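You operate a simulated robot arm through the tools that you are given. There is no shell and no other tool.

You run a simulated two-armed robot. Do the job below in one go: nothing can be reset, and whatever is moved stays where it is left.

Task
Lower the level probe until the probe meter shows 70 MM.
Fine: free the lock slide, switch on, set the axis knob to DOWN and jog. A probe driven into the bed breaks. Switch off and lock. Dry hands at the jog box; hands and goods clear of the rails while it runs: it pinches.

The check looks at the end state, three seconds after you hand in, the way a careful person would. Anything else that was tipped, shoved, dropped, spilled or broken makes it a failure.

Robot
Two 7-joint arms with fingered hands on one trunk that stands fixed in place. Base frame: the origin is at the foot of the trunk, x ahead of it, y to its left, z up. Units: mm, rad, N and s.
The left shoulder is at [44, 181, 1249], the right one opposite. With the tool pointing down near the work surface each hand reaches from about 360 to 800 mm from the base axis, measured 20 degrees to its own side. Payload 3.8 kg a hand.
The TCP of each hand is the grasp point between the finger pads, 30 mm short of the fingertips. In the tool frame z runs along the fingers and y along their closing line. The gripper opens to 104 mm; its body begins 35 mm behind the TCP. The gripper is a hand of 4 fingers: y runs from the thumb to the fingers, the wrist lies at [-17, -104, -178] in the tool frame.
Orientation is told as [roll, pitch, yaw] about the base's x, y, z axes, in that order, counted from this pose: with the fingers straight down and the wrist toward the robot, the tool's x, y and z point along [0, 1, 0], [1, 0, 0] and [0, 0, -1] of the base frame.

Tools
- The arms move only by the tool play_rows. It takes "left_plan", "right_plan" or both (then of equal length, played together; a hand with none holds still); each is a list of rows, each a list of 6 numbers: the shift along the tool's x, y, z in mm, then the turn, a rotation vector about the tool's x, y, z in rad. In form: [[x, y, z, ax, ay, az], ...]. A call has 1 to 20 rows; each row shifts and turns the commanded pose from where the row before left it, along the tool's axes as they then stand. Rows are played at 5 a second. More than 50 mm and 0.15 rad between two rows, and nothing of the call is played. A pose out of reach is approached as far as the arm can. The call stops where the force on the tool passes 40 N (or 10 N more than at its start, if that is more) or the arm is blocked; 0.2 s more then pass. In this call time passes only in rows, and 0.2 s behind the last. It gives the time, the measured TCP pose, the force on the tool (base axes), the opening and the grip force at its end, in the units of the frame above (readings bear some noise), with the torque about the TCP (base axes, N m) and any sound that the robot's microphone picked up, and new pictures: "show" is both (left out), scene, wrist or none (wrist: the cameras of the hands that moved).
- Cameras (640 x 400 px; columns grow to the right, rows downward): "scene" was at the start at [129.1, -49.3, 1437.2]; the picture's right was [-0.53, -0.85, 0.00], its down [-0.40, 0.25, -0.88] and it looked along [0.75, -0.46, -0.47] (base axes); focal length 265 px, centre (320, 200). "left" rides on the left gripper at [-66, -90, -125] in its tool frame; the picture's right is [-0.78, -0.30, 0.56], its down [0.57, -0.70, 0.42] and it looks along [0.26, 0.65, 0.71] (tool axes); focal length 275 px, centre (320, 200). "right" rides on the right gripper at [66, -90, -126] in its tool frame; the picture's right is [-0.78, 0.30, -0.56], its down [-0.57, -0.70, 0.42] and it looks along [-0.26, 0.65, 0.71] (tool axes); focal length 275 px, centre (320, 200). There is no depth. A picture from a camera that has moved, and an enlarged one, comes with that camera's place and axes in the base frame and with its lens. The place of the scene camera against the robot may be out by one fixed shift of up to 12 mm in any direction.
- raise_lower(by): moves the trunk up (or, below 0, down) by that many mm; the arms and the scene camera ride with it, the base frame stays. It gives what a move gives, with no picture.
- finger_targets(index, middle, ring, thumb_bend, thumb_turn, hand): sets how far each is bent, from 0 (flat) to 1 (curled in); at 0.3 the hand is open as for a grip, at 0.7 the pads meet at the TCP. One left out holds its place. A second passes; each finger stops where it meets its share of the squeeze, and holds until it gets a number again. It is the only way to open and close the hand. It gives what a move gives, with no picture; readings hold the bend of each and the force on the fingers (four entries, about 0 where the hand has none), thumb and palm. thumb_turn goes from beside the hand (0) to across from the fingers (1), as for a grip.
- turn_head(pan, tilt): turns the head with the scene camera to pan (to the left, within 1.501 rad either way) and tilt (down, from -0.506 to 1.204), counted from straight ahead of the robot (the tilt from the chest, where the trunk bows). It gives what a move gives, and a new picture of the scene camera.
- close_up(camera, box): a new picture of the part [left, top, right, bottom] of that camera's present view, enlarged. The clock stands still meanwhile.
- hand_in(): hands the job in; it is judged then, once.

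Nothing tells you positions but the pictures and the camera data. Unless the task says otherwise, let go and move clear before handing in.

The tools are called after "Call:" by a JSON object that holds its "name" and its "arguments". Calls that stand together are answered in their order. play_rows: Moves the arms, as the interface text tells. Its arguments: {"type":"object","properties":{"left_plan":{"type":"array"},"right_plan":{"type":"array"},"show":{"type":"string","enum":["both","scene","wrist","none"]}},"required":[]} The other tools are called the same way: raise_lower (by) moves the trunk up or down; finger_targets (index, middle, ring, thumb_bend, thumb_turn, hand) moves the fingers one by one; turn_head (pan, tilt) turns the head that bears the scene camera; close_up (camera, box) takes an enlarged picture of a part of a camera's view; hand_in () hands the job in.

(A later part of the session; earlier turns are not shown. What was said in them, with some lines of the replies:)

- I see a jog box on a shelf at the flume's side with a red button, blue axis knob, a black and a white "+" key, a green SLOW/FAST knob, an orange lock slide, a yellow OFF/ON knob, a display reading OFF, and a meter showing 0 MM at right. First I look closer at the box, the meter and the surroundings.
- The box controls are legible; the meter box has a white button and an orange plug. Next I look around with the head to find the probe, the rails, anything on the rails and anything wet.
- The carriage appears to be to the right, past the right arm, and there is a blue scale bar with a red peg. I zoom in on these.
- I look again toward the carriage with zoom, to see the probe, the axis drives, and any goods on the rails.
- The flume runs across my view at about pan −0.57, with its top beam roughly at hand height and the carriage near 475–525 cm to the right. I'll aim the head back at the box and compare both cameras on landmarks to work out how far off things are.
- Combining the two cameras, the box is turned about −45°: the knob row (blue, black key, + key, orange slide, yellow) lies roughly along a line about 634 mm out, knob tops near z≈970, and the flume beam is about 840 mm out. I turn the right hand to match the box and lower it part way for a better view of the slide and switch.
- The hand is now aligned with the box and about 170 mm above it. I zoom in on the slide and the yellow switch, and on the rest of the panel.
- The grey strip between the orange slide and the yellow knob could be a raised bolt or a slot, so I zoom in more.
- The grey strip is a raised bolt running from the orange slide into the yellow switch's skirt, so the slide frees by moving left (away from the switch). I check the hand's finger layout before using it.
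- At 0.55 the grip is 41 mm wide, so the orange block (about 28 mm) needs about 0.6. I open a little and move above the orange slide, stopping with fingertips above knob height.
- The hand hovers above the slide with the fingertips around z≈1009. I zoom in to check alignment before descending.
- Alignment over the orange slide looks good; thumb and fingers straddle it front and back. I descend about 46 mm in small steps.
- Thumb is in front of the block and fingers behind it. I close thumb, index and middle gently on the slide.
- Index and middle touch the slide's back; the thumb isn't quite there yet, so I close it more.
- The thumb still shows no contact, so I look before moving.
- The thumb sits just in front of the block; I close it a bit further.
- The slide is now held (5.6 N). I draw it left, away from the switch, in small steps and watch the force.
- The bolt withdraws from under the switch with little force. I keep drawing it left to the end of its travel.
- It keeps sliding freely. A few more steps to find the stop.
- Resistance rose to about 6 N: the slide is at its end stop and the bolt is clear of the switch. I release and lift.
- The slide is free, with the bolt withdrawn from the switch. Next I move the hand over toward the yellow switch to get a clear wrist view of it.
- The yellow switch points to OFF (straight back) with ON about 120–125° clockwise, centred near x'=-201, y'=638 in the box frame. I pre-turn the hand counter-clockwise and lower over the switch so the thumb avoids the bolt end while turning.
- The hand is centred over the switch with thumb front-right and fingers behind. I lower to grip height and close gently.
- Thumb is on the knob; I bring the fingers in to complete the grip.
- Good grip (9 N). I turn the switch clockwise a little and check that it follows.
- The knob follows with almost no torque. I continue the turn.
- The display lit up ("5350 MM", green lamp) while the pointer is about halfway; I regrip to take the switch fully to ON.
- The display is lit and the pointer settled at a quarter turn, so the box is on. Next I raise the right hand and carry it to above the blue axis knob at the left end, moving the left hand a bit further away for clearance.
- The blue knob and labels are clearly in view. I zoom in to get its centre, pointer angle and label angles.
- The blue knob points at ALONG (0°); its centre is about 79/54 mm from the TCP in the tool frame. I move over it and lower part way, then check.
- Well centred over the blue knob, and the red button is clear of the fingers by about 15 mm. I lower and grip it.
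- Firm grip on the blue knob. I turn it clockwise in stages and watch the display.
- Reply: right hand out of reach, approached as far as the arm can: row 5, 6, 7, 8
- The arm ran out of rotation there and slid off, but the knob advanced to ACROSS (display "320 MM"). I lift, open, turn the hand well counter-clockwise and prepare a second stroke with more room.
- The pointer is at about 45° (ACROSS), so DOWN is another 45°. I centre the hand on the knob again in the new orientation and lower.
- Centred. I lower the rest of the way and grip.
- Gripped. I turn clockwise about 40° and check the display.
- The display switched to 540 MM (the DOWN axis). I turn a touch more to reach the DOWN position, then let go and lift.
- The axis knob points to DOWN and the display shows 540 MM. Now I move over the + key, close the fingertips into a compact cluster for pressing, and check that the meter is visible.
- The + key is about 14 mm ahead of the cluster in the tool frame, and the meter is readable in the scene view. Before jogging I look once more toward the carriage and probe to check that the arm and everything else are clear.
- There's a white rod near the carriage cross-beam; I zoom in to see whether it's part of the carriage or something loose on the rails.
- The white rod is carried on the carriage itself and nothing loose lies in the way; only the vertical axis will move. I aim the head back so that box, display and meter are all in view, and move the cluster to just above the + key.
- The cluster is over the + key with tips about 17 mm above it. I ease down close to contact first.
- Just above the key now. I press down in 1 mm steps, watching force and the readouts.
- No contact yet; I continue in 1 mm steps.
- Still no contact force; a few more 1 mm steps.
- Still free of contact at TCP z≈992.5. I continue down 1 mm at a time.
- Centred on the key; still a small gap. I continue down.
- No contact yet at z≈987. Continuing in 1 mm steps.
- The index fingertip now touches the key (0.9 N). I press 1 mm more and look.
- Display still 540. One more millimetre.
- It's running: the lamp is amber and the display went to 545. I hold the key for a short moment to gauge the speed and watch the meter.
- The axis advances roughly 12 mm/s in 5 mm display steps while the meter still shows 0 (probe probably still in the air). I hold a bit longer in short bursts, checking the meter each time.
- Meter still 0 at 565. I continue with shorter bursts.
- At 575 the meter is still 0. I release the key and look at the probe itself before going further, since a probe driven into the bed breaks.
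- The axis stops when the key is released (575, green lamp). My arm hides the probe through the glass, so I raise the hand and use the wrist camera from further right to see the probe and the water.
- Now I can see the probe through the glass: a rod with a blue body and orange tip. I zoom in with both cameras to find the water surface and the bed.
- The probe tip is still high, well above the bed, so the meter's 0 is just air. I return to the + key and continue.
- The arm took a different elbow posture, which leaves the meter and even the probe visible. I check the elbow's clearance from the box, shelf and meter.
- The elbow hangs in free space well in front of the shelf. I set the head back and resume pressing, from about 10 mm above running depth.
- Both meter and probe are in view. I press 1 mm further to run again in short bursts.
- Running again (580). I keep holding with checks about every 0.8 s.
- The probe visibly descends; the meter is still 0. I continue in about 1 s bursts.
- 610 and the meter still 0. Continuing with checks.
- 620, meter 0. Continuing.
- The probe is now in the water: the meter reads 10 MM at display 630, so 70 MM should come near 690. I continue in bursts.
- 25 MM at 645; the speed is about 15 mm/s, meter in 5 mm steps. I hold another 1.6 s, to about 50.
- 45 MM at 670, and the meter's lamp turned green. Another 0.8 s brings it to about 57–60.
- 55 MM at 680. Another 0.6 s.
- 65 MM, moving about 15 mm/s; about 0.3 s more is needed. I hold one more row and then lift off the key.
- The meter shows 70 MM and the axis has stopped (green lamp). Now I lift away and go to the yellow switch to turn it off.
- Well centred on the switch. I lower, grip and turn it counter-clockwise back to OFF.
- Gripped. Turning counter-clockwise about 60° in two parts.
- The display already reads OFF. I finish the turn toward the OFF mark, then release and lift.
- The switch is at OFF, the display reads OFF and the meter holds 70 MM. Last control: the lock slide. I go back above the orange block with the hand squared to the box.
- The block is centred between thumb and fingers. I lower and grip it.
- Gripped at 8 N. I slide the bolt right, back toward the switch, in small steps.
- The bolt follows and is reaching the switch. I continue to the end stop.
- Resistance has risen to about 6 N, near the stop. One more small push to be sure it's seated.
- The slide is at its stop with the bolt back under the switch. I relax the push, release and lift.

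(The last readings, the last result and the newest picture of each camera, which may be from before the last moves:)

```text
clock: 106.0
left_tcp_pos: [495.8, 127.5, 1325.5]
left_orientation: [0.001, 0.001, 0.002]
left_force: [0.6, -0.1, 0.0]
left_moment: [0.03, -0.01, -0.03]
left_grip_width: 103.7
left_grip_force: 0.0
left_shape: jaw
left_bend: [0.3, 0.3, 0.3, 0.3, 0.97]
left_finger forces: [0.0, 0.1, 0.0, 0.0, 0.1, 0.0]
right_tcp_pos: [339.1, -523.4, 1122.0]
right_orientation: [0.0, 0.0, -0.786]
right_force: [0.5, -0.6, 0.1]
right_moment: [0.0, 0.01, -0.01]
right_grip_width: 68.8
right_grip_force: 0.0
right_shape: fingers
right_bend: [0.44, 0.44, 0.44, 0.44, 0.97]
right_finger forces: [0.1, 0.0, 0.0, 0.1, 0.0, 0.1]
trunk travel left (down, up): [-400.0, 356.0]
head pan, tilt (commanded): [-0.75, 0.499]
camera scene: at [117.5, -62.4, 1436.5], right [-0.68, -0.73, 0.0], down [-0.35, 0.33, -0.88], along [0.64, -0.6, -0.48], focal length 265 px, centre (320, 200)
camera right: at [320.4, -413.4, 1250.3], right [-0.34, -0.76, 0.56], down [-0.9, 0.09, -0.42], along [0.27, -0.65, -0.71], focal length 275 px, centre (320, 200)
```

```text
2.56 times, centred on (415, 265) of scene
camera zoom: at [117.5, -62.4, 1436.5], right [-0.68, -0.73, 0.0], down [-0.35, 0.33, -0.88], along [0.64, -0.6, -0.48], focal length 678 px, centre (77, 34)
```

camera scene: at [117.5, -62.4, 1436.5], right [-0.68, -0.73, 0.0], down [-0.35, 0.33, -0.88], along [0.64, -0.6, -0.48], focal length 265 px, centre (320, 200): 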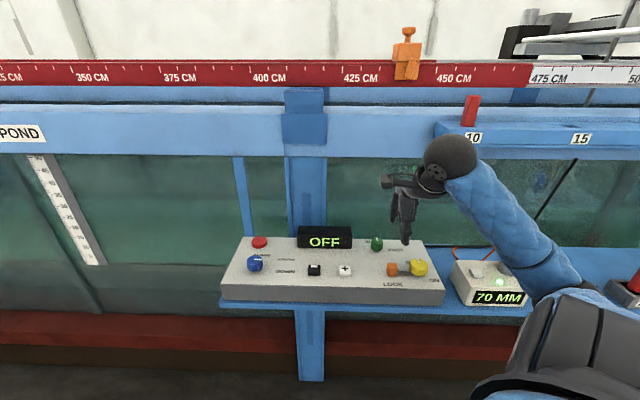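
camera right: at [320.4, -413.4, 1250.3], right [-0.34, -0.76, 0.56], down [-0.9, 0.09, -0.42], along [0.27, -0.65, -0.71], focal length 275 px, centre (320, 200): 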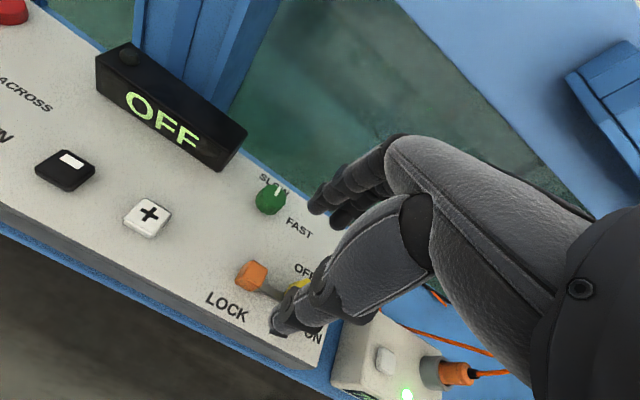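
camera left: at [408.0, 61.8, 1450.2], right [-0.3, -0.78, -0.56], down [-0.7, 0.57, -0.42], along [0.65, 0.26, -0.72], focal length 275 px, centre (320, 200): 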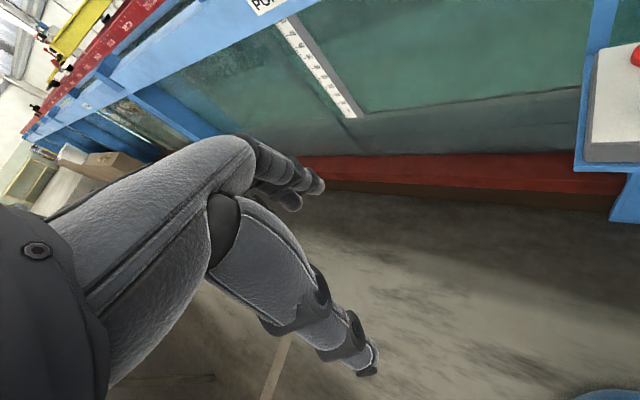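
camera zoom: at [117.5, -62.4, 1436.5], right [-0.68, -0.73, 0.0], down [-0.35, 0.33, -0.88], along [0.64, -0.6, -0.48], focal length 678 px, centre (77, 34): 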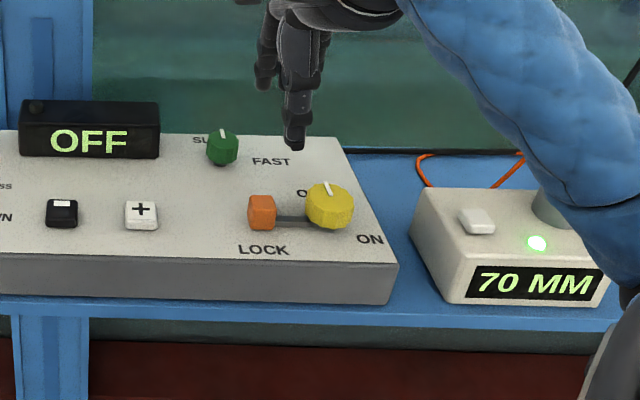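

The orange slide is back over LOCK with the bolt under the switch, display OFF and meter 70 MM. I retract the hand and take a final careful look.

Call:
{"name": "play_rows", "arguments": {"right_plan": [[0, -25, -25, 0, 0, 0], [0, -25, -25, 0, 0, 0], [0, -25, -25, 0, 0, 0], [0, -20, -25, 0, 0, 0], [0, -15, -25, 0, 0, 0]], "show": "both"}}

Call:
{"name": "turn_head", "arguments": {"pan": -0.65, "tilt": 0.45}}

Call:
{"name": "close_up", "arguments": {"camera": "scene", "box": [405, 275, 475, 320]}}

Call:
{"name": "close_up", "arguments": {"camera": "scene", "box": [230, 230, 600, 355]}}

```text
clock: 107.2
left_tcp_pos: [495.1, 126.1, 1325.2]
left_orientation: [0.0, 0.001, 0.002]
left_force: [0.4, 0.3, 0.1]
left_moment: [0.0, -0.03, 0.0]
left_grip_width: 103.7
left_grip_force: 0.0
left_shape: jaw
left_bend: [0.3, 0.3, 0.3, 0.3, 0.97]
left_finger forces: [0.0, 0.0, 0.0, 0.0, 0.0, 0.1]
right_tcp_pos: [259.6, -461.9, 1229.2]
right_orientation: [0.004, 0.001, -0.782]
right_force: [0.1, 0.1, 0.3]
right_moment: [0.01, 0.0, 0.04]
right_grip_width: 68.9
right_grip_force: 0.1
right_shape: fingers
right_bend: [0.44, 0.44, 0.44, 0.44, 0.97]
right_finger forces: [0.1, 0.0, 0.1, 0.0, 0.1, 0.1]
right hand out of reach, approached as far as the arm can: row 5
trunk travel left (down, up): [-400.0, 356.0]
head pan, tilt (commanded): [-0.75, 0.499]
camera scene: at [117.6, -63.6, 1436.4], right [-0.68, -0.73, 0.0], down [-0.35, 0.33, -0.88], along [0.64, -0.6, -0.48], focal length 265 px, centre (320, 200)
camera right: at [241.3, -350.7, 1356.7], right [-0.34, -0.76, 0.55], down [-0.9, 0.09, -0.43], along [0.28, -0.64, -0.71], focal length 275 px, centre (320, 200)
```

scene: 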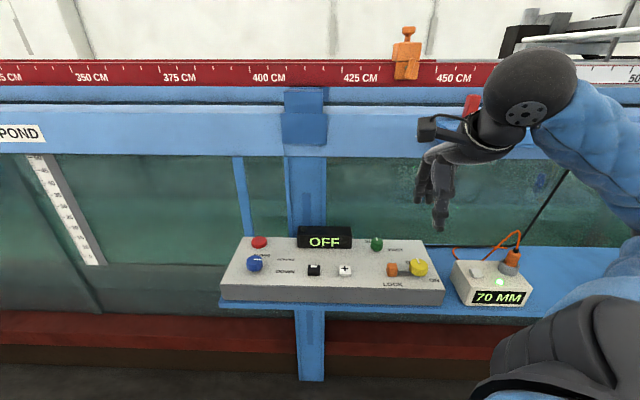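
right: 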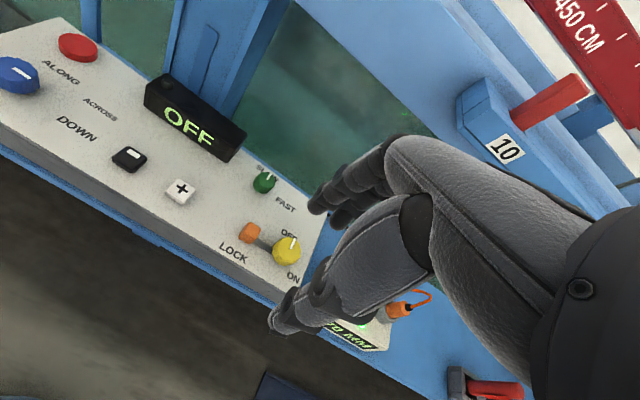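

```text
clock: 107.9
left_tcp_pos: [496.0, 127.5, 1324.4]
left_orientation: [0.0, 0.001, 0.001]
left_force: [0.8, 0.2, -0.2]
left_moment: [0.02, 0.0, 0.0]
left_grip_width: 103.7
left_grip_force: 0.0
left_shape: jaw
left_bend: [0.3, 0.3, 0.3, 0.3, 0.97]
left_finger forces: [0.0, 0.0, 0.0, 0.0, 0.1, 0.0]
right_tcp_pos: [261.0, -461.1, 1229.2]
right_orientation: [0.003, 0.0, -0.784]
right_force: [-1.0, -0.1, 0.4]
right_moment: [0.01, 0.03, -0.01]
right_grip_width: 68.9
right_grip_force: 0.0
right_shape: fingers
right_bend: [0.44, 0.44, 0.44, 0.44, 0.97]
right_finger forces: [0.1, 0.1, 0.0, 0.0, 0.1, 0.0]
trunk travel left (down, up): [-400.0, 356.0]
head pan, tilt (commanded): [-0.649, 0.45]
camera scene: at [125.0, -56.7, 1440.8], right [-0.6, -0.8, 0.0], down [-0.35, 0.26, -0.9], along [0.72, -0.54, -0.44], focal length 265 px, centre (320, 200)
```

scene: 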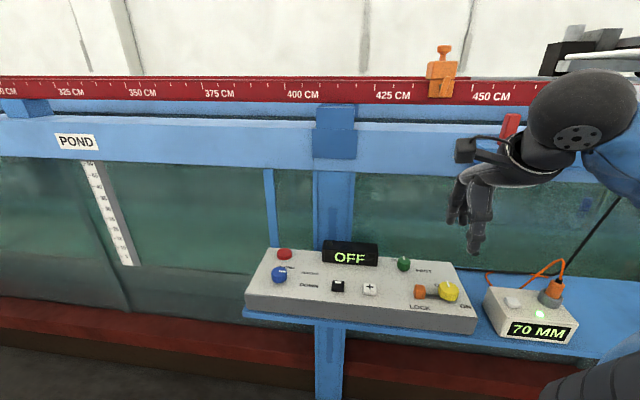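

```text
8.89 times, centred on (440, 298) of scene
camera zoom: at [125.0, -56.7, 1440.8], right [-0.6, -0.8, 0.0], down [-0.35, 0.26, -0.9], along [0.72, -0.54, -0.44], focal length 2355 px, centre (-747, -667)
```

zoom: 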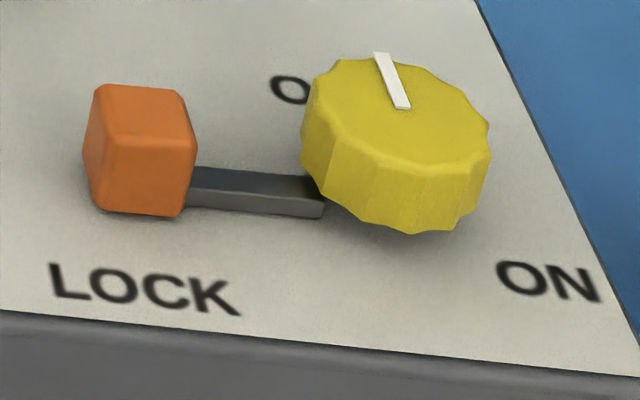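

```text
1.73 times, centred on (415, 292) of scene
camera zoom: at [125.0, -56.7, 1440.8], right [-0.6, -0.8, 0.0], down [-0.35, 0.26, -0.9], along [0.72, -0.54, -0.44], focal length 458 px, centre (156, 40)
```

zoom: 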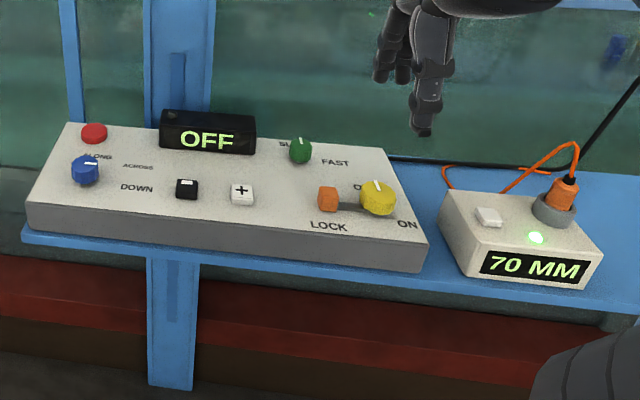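

The slide and switch look exactly as at the start (locked, OFF), and the meter reads 70 MM. I check the surroundings to the right once more to be sure nothing was disturbed.

Call:
{"name": "turn_head", "arguments": {"pan": -1.2, "tilt": 0.4}}

Call:
{"name": "close_up", "arguments": {"camera": "scene", "box": [300, 200, 640, 400]}}

```text
clock: 108.8
left_tcp_pos: [496.0, 126.4, 1324.6]
left_orientation: [-0.001, 0.002, 0.002]
left_force: [0.5, -0.6, -0.1]
left_moment: [0.04, 0.01, -0.02]
left_grip_width: 103.6
left_grip_force: 0.0
left_shape: jaw
left_bend: [0.3, 0.3, 0.3, 0.3, 0.97]
left_finger forces: [0.1, 0.1, 0.0, 0.0, 0.0, 0.0]
right_tcp_pos: [259.9, -461.1, 1228.9]
right_orientation: [0.003, 0.0, -0.785]
right_force: [0.3, -0.2, 0.2]
right_moment: [0.02, 0.0, 0.0]
right_grip_width: 68.7
right_grip_force: 0.0
right_shape: fingers
right_bend: [0.44, 0.44, 0.44, 0.44, 0.97]
right_finger forces: [0.0, 0.0, 0.0, 0.0, 0.0, 0.0]
trunk travel left (down, up): [-400.0, 356.0]
head pan, tilt (commanded): [-1.201, 0.4]
camera scene: at [85.2, -87.5, 1445.5], right [-0.93, -0.36, 0.0], down [-0.14, 0.36, -0.92], along [0.33, -0.86, -0.39], focal length 265 px, centre (320, 200)
```

scene: 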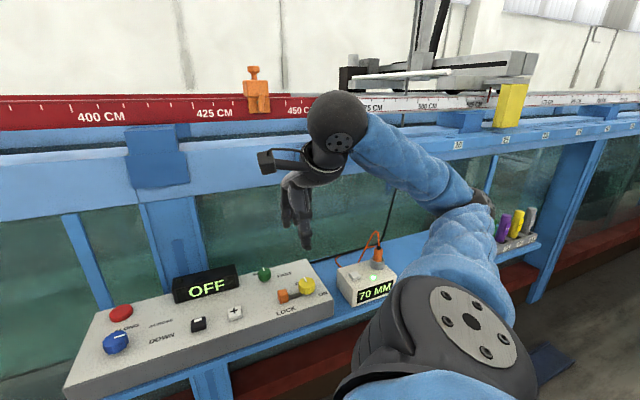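

```text
1.88 times, centred on (470, 300) of scene
camera zoom: at [85.2, -87.5, 1445.5], right [-0.93, -0.36, 0.0], down [-0.14, 0.36, -0.92], along [0.33, -0.86, -0.39], focal length 499 px, centre (38, 12)
```

zoom: 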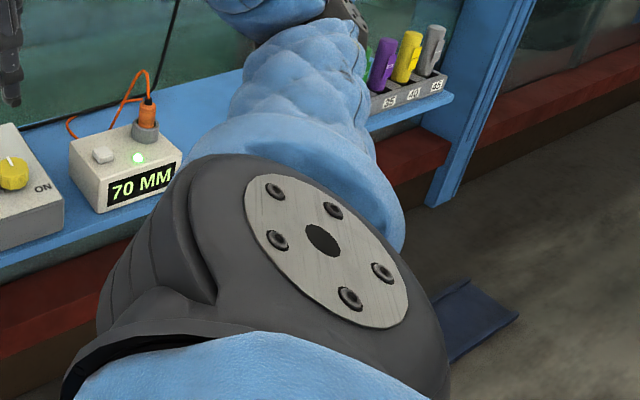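

Everything is in place: probe meter 70 MM, box OFF, slide locked, markers and meter undisturbed, hands clear of the box and rails. I hand the job in.

Call:
{"name": "hand_in", "arguments": {}}

```text
The job is handed in.
```

The level probe is lowered and the probe meter reads 70 MM. I handed the job in with the jog box switched off and locked.

- **Controls:** I freed the lock slide, switched on, turned the axis knob to DOWN, and jogged down with the + key on SLOW. The axis display went from 540 to 695 MM.
- **Probe:** Before jogging further I checked through the glass that the tip was well above the bed. The meter stayed at 0 until the probe entered the water, then rose in 5 mm steps to 70.
- **End state:** The switch points to OFF and the display reads OFF. The lock slide is back over LOCK with its bolt under the switch. The axis knob is still on DOWN, since the task did not ask to reset it.
- **One slip:** While I was turning the axis knob, the right arm ran out of rotation and slid off. I regripped and finished the turn, and I saw nothing else touched or moved.

Both hands are clear of the box and the rails.
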